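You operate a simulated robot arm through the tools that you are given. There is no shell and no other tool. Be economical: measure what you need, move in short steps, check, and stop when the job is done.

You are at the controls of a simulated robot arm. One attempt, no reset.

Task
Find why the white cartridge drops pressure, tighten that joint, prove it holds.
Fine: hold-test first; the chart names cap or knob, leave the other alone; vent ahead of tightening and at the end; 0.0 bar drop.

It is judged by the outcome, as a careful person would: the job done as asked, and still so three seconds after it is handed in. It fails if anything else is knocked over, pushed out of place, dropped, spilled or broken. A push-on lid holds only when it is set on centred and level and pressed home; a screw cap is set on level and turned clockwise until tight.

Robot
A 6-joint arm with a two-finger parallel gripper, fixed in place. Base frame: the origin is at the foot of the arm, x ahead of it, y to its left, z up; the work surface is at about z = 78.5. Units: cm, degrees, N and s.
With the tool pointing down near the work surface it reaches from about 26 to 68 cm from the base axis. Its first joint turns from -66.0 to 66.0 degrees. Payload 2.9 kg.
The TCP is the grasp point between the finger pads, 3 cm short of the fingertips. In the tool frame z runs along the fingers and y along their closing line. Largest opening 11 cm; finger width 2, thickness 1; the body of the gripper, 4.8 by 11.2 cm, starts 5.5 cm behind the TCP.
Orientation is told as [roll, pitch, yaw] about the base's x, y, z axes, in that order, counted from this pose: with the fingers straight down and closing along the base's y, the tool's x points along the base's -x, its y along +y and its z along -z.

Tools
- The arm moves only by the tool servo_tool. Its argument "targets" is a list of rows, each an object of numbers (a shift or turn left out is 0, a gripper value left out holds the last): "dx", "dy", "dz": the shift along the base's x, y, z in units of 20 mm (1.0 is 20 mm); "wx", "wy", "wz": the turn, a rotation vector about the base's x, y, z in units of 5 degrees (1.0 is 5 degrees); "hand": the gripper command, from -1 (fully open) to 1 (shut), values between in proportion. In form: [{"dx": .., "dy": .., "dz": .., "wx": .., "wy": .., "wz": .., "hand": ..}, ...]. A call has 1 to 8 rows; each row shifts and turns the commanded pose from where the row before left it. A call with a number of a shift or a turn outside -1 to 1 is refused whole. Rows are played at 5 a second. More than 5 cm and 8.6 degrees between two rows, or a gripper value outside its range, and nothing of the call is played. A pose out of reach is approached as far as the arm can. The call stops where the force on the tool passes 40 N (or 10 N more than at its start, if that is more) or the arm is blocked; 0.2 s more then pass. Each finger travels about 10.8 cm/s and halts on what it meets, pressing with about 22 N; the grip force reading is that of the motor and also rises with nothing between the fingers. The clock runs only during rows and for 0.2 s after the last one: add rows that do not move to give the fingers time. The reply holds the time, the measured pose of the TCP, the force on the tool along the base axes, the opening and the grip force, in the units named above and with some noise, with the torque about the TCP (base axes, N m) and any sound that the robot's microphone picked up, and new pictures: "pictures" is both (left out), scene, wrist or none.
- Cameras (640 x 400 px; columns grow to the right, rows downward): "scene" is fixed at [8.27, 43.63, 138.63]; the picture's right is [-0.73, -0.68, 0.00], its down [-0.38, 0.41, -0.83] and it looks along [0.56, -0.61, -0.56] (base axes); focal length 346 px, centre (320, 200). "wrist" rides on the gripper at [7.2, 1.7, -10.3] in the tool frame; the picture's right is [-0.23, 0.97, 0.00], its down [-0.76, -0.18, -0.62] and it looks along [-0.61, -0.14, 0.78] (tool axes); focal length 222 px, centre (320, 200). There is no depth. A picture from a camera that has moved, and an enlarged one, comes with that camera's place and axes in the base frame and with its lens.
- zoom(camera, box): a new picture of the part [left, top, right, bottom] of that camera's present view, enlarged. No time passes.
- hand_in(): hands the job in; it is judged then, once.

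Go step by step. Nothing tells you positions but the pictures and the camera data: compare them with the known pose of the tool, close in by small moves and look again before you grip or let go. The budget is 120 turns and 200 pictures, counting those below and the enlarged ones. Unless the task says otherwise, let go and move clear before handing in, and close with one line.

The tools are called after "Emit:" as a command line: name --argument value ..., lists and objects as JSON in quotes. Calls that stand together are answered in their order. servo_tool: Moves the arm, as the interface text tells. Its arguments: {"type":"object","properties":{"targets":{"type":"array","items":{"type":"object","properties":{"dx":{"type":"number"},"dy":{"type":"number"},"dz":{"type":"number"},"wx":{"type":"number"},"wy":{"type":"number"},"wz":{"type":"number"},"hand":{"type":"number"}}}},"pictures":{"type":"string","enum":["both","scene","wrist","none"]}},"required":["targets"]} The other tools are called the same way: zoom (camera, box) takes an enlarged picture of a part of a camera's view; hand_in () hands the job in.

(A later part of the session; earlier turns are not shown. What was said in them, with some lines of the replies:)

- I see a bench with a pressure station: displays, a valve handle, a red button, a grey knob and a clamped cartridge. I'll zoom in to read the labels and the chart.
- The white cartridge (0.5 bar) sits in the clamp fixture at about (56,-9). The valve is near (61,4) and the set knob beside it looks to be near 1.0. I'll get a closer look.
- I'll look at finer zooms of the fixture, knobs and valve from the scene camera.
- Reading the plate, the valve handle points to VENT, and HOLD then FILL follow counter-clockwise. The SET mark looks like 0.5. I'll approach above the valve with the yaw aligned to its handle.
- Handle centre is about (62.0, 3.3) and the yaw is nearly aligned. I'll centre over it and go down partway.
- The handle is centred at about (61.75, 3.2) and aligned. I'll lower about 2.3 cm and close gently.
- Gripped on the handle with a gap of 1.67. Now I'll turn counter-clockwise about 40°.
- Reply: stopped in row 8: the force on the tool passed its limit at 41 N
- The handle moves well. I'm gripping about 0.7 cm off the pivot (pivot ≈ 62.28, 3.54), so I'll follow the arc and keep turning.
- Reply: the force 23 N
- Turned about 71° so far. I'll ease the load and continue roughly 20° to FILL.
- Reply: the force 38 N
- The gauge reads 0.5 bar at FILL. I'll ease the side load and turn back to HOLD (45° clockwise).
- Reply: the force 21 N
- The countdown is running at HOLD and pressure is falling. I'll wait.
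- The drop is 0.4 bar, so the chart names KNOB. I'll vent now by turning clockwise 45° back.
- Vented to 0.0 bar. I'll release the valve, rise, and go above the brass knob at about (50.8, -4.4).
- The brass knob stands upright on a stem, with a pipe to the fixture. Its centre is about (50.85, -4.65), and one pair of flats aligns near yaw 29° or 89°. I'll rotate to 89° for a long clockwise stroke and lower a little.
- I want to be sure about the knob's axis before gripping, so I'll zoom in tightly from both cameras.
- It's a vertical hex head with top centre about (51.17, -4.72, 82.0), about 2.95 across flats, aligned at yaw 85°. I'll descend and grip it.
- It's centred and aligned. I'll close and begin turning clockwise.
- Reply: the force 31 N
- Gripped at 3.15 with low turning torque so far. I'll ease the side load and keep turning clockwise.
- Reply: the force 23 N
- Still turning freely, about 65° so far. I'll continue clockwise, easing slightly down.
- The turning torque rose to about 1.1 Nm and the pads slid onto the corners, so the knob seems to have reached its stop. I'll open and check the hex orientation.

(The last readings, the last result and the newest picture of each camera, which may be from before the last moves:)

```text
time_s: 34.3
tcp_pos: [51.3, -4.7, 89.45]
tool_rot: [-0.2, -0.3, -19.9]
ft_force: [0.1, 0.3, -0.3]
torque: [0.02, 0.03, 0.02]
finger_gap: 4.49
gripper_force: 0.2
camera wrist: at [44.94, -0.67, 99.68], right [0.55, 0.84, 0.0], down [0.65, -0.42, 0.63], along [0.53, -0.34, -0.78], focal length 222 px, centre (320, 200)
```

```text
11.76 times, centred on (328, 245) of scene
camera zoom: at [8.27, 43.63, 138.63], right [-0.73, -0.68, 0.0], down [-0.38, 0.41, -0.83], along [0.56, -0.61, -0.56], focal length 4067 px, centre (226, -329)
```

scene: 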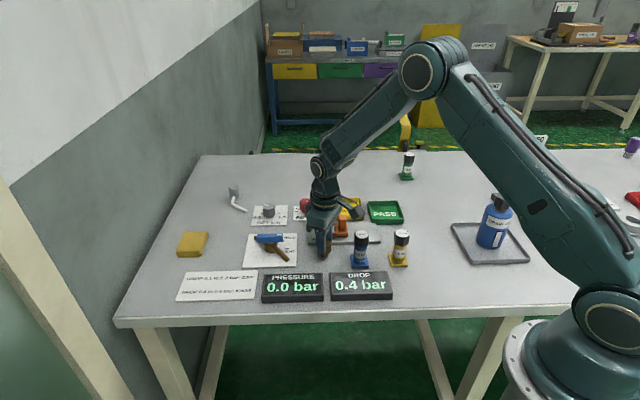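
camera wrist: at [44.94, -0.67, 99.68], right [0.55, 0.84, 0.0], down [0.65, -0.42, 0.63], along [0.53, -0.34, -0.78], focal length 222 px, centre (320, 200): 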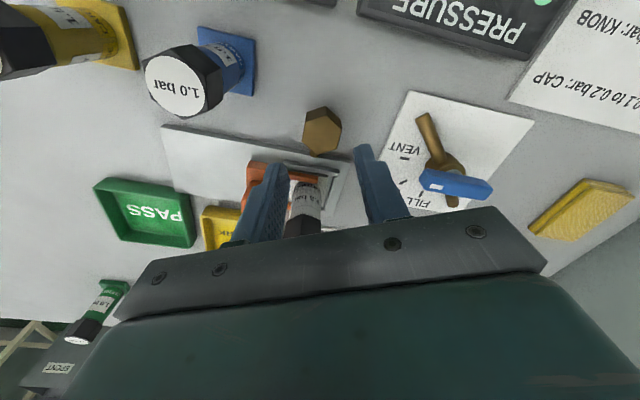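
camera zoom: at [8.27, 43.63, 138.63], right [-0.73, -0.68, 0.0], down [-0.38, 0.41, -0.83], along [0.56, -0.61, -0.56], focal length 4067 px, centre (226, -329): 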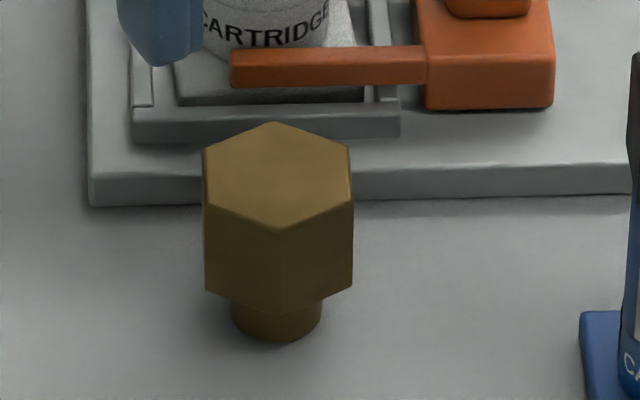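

The knob turned about 70° and stopped firm, and the hex looks level. Now back to the valve for the proof test.

Emit:
servo_tool --targets '[{"dz": 1, "wz": 1}, {"dz": 1, "wz": 1, "hand": 0}, {"dx": 0.9, "dy": 0.68, "wz": 1}, {"dx": 0.9, "dy": 0.68, "wz": 1}, {"dx": 0.9, "dy": 0.68, "wz": 1}, {"dx": 0.9, "dy": 0.68, "wz": 1}, {"dx": 0.9, "dy": 0.68, "wz": 1}, {"dx": 0.98, "dy": 0.7, "wz": 1}]' --pictures "none"

Emit:
servo_tool --targets '[{"wz": 1}, {"wz": 1, "dz": -0.5}, {"wz": 1, "dz": -0.8}, {"wz": 1, "dz": -0.8}, {"wz": 0.4, "dz": -0.6}, {}]' --pictures "wrist"

Emit:
zoom --camera "wrist" --box '[200, 90, 440, 240]'

Emit:
zoom --camera "scene" --box '[230, 200, 320, 270]'

```text
time_s: 36.1
tcp_pos: [62.33, 3.49, 93.42]
tool_rot: [-0.3, -0.4, 20.1]
ft_force: [-0.1, -0.4, 0.3]
torque: [-0.03, 0.01, -0.02]
finger_gap: 5.47
gripper_force: 0.2
```

```text
time_s: 37.5
tcp_pos: [62.35, 3.59, 87.97]
tool_rot: [-0.2, -0.4, 42.2]
ft_force: [0.7, -0.2, -0.3]
torque: [0.02, -0.01, -0.01]
finger_gap: 5.5
gripper_force: 0.0
camera wrist: at [55.83, -0.17, 98.31], right [-0.49, 0.87, 0.0], down [0.68, 0.38, 0.63], along [0.55, 0.3, -0.78], focal length 222 px, centre (320, 200)
```

wrist: 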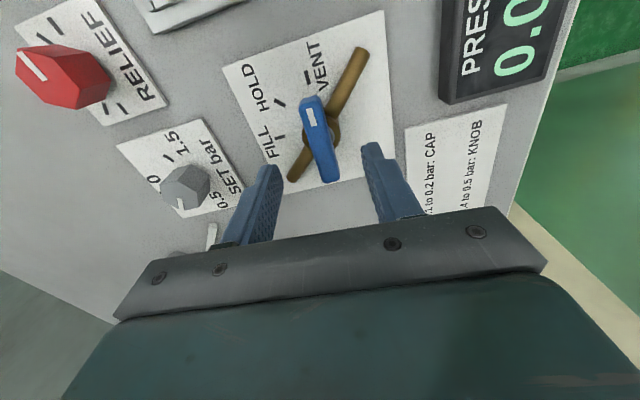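

```text
2.67 times, centred on (320, 165) of wrist
camera zoom: at [55.83, -0.17, 98.31], right [-0.49, 0.87, 0.0], down [0.68, 0.38, 0.63], along [0.55, 0.3, -0.78], focal length 592 px, centre (320, 293)
```

zoom: 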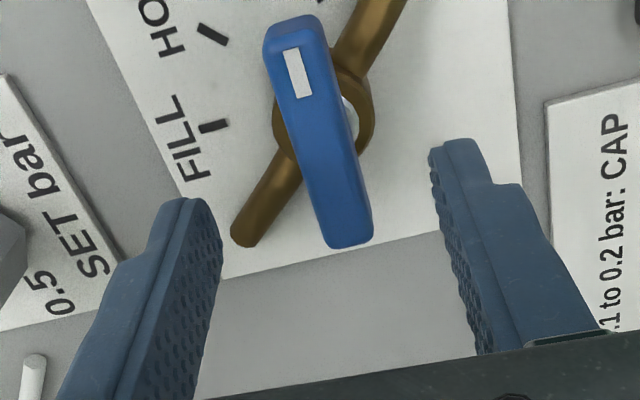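

```text
5.71 times, centred on (275, 235) of scene
camera zoom: at [8.27, 43.63, 138.63], right [-0.73, -0.68, 0.0], down [-0.38, 0.41, -0.83], along [0.56, -0.61, -0.56], focal length 1975 px, centre (577, 0)
```

zoom: 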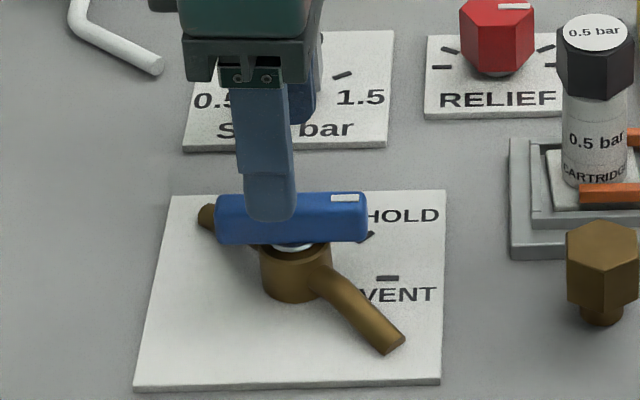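

I'll shift slightly back along the handle, lower, grip, and start turning to FILL.

Emit:
servo_tool --targets '[{"dx": -0.175, "dy": -0.185, "dz": -0.4}, {"dz": -0.85}, {"hand": 0.4}, {"hand": 1}, {}, {"wz": 1, "dx": 0.01, "dy": -0.009}, {"wz": 1, "dx": 0.013, "dy": -0.01}, {"wz": 1, "dx": 0.014, "dy": -0.009}]' --pictures "none"

Emit:
servo_tool --targets '[{"wz": 1, "dx": 0.015, "dy": -0.008}, {"wz": 1, "dx": 0.016, "dy": -0.007}, {"wz": 1, "dx": 0.016, "dy": -0.005}, {"wz": 1, "dx": 0.017, "dy": -0.004}, {"wz": 1, "dx": 0.017, "dy": -0.002}, {"wz": 1, "dx": 0.017}, {"wz": 1, "dx": 0.017}]' --pictures "scene"

Emit:
zoom --camera "scene" --box '[230, 200, 400, 310]'

```text
time_s: 39.3
tcp_pos: [61.87, 3.06, 85.52]
tool_rot: [-0.1, -0.3, 57.2]
ft_force: [1.0, 9.3, -7.0]
torque: [-0.87, 0.66, 0.01]
finger_gap: 1.59
gripper_force: 45.1
```

```text
time_s: 40.9
tcp_pos: [62.18, 3.08, 85.48]
tool_rot: [-0.2, -0.3, 92.2]
ft_force: [13.5, 6.0, -24.1]
torque: [0.56, -0.27, -0.12]
finger_gap: 1.6
gripper_force: 44.8
```

scene: 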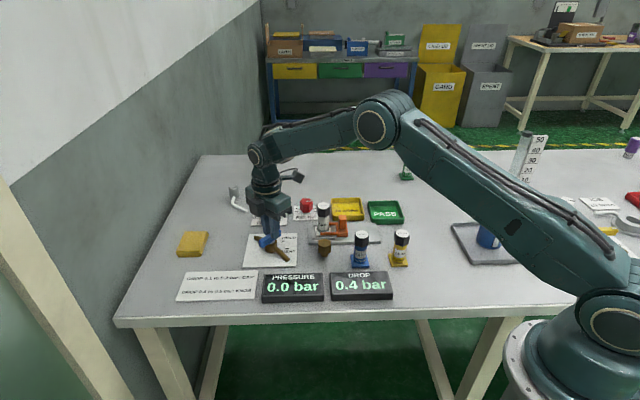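

```text
3.64 times, centred on (315, 255) of scene
camera zoom: at [8.35, 43.65, 138.62], right [-0.73, -0.68, 0.0], down [-0.38, 0.41, -0.83], along [0.56, -0.61, -0.56], focal length 1257 px, centre (338, 0)
```

zoom: 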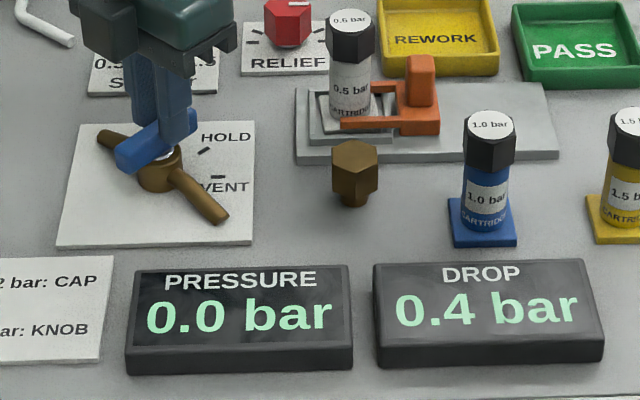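

The handle is at about HOLD. I'll continue counter-clockwise to FILL.

Emit:
servo_tool --targets '[{"wz": 1, "dx": 0.04, "dy": 0.01, "dz": -0.05}, {"wz": 1, "dx": 0.017, "dy": 0.003}, {"wz": 1, "dx": 0.017, "dy": 0.004}, {"wz": 1, "dx": 0.016, "dy": 0.005}, {"wz": 1, "dx": 0.015, "dy": 0.007}, {"wz": 1, "dx": 0.014, "dy": 0.008}, {"wz": 1, "dx": 0.013, "dy": 0.01}, {"wz": 1, "dx": 0.012, "dy": 0.011}]' --pictures "none"

Emit:
servo_tool --targets '[{}, {}, {}, {}]' --pictures "none"

Emit:
zoom --camera "scene" --box '[230, 200, 400, 310]'

```text
time_s: 42.7
tcp_pos: [62.62, 3.21, 85.5]
tool_rot: [-0.3, -0.4, 132.2]
ft_force: [18.2, -5.0, -8.2]
torque: [0.46, 0.17, -0.01]
finger_gap: 1.59
gripper_force: 45.3
```

```text
time_s: 43.7
tcp_pos: [62.49, 3.17, 85.48]
tool_rot: [-0.4, -0.2, 132.0]
ft_force: [17.6, -5.3, -1.6]
torque: [0.04, -0.23, 0.0]
finger_gap: 1.56
gripper_force: 44.8
```

```text
3.64 times, centred on (315, 255) of scene
camera zoom: at [8.31, 43.62, 138.64], right [-0.73, -0.68, 0.0], down [-0.38, 0.41, -0.83], along [0.56, -0.61, -0.56], focal length 1257 px, centre (338, 0)
```

zoom: 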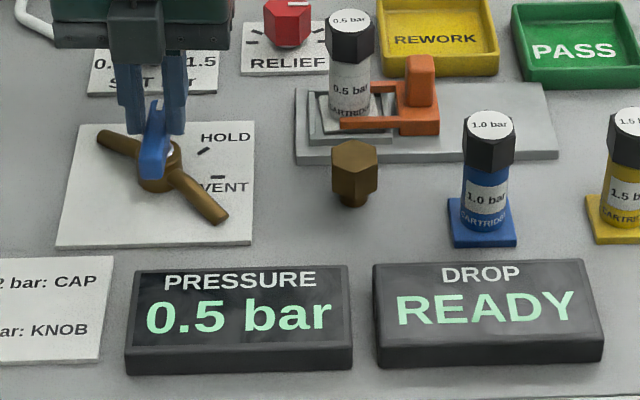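

Filled to 0.5 bar and READY. I'll turn to HOLD again and wait.

Emit:
servo_tool --targets '[{"wz": -1, "dx": -0.005, "dy": -0.012}, {"wz": -1, "dx": -0.013, "dy": -0.011}, {"wz": -1, "dx": -0.014, "dy": -0.01}, {"wz": -1, "dx": -0.015, "dy": -0.009}, {"wz": -1, "dx": -0.016, "dy": -0.007}, {"wz": -1, "dx": -0.016, "dy": -0.005}, {"wz": -1, "dx": -0.017, "dy": -0.004}, {"wz": -1, "dx": -0.017, "dy": -0.002}]' --pictures "none"

Emit:
servo_tool --targets '[{"wz": -1, "dx": -0.017}, {}, {}, {}, {}, {}, {}, {}]' --pictures "none"

Emit:
servo_tool --targets '[{}, {}, {}, {}, {}, {}, {}, {}]' --pictures "none"

Emit:
servo_tool --targets '[{}, {}, {}, {}]' --pictures "none"

Emit:
zoom --camera "scene" --box '[230, 200, 400, 310]'

```text
time_s: 45.5
tcp_pos: [62.24, 3.02, 85.38]
tool_rot: [-0.2, -0.4, 92.0]
ft_force: [11.1, -6.9, 10.6]
torque: [-0.92, -0.22, -0.09]
finger_gap: 1.58
gripper_force: 44.8
```

```text
time_s: 47.3
tcp_pos: [62.18, 2.97, 85.54]
tool_rot: [-0.2, -0.5, 87.1]
ft_force: [6.5, -4.5, 13.2]
torque: [0.22, -0.16, -0.01]
finger_gap: 1.58
gripper_force: 45.3
```

```text
time_s: 49.1
tcp_pos: [62.14, 3.05, 85.45]
tool_rot: [-0.2, -0.3, 87.1]
ft_force: [6.4, -0.9, 13.1]
torque: [-0.06, -0.17, -0.01]
finger_gap: 1.57
gripper_force: 45.0
```

```text
time_s: 50.1
tcp_pos: [62.17, 3.16, 85.48]
tool_rot: [-0.3, -0.4, 87.1]
ft_force: [5.8, -0.9, 12.0]
torque: [0.03, -0.14, -0.01]
finger_gap: 1.58
gripper_force: 45.1
```

```text
3.64 times, centred on (315, 255) of scene
camera zoom: at [8.26, 43.63, 138.63], right [-0.73, -0.68, 0.0], down [-0.38, 0.41, -0.83], along [0.56, -0.61, -0.56], focal length 1257 px, centre (338, 0)
```

zoom: 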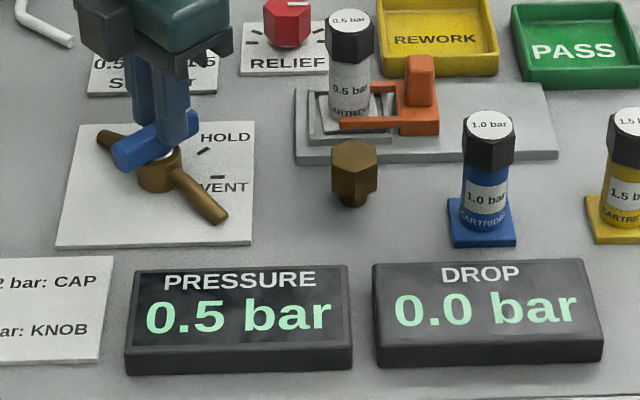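

Pressure held at 0.5 bar with a 0.0 bar drop. Now the final vent, then release and clear.

Emit:
servo_tool --targets '[{"wz": -1, "dx": -0.017, "dy": 0.001}, {"wz": -1, "dx": -0.017, "dy": 0.002}, {"wz": -1, "dx": -0.017, "dy": 0.004}, {"wz": -1, "dx": -0.016, "dy": 0.005}, {"wz": -1, "dx": -0.016, "dy": 0.007}, {"wz": -1, "dx": -0.015, "dy": 0.008}, {"wz": -1, "dx": -0.014, "dy": 0.009}, {"wz": -1, "dx": -0.013, "dy": 0.01}]' --pictures "none"

Emit:
servo_tool --targets '[{"wz": -1, "dx": -0.012, "dy": 0.01}, {}, {}]' --pictures "none"

Emit:
zoom --camera "scene" --box '[230, 200, 400, 310]'

```text
time_s: 51.9
tcp_pos: [61.87, 3.21, 85.61]
tool_rot: [-0.2, -0.4, 47.1]
ft_force: [-9.1, -7.6, 14.9]
torque: [0.48, -0.27, -0.05]
finger_gap: 1.57
gripper_force: 44.3
```

```text
time_s: 52.7
tcp_pos: [61.95, 3.26, 85.49]
tool_rot: [-0.1, -0.4, 42.1]
ft_force: [-7.0, -10.6, 11.9]
torque: [-0.23, 0.5, 1.09]
finger_gap: 1.61
gripper_force: 45.4
```

```text
3.64 times, centred on (315, 255) of scene
camera zoom: at [8.23, 43.61, 138.64], right [-0.73, -0.68, 0.0], down [-0.38, 0.41, -0.83], along [0.56, -0.61, -0.56], focal length 1257 px, centre (338, 0)
```

zoom: 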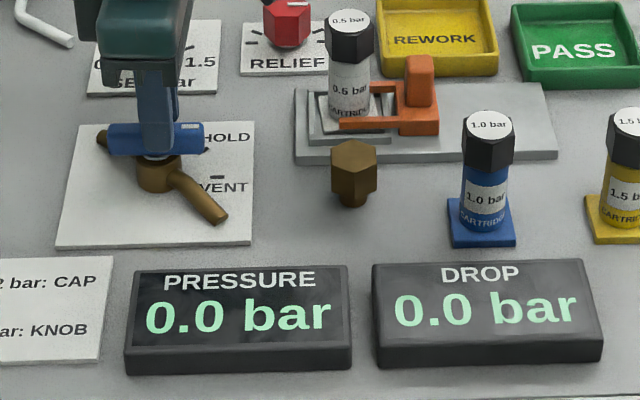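

Vented to 0.0 bar, and the display still shows a 0.0 drop. I'll release and lift clear.

Emit:
servo_tool --targets '[{"hand": 0}, {}, {}, {"dz": 1}, {"dz": 1}, {"dz": 1}, {"dz": 1}, {"dz": 1}]' --pictures "none"

Emit:
servo_tool --targets '[{"dz": 1}, {"dz": 1, "dx": -1}, {"dx": -1}, {}]' --pictures "scene"

Emit:
zoom --camera "scene" --box '[230, 190, 400, 310]'

```text
time_s: 54.5
tcp_pos: [62.02, 3.17, 95.4]
tool_rot: [-0.3, -0.5, 42.2]
ft_force: [-0.3, 0.0, -0.4]
torque: [-0.02, 0.02, 0.0]
finger_gap: 5.5
gripper_force: 0.1
```

```text
time_s: 55.5
tcp_pos: [58.0, 3.19, 99.41]
tool_rot: [-0.3, -0.5, 42.0]
ft_force: [-0.4, 0.2, -0.4]
torque: [-0.02, -0.01, -0.02]
finger_gap: 5.49
gripper_force: 0.0
```

scene: 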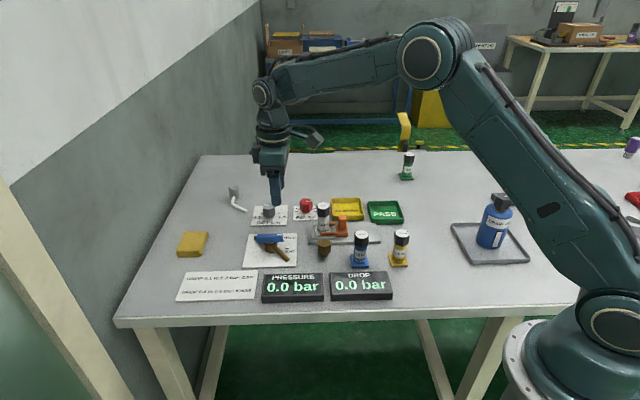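

```text
3.33 times, centred on (315, 250) of scene
camera zoom: at [8.27, 43.63, 138.63], right [-0.73, -0.68, 0.0], down [-0.38, 0.41, -0.83], along [0.56, -0.61, -0.56], focal length 1152 px, centre (337, 33)
```

zoom: 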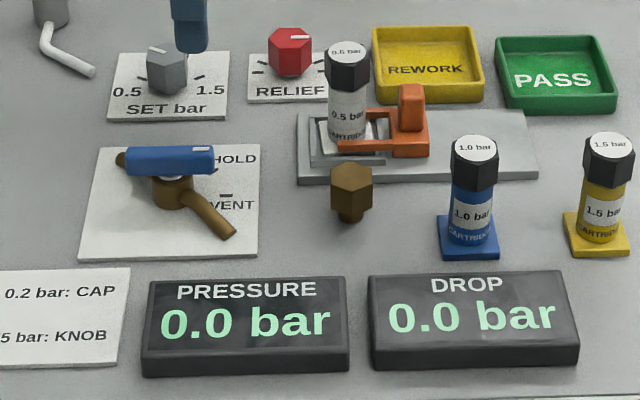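

Everything is in place: the valve is at VENT, the drop reads 0.0 bar and the arm is clear. I'm handing in.

Emit:
hand_in

```text
The job is handed in.
```

The white cartridge's leak was at the knob: the first hold test dropped 0.4 bar, so I vented, tightened the knob and left the cap alone; the retest held 0.5 bar with a 0.0 bar drop, and the valve is back at VENT.
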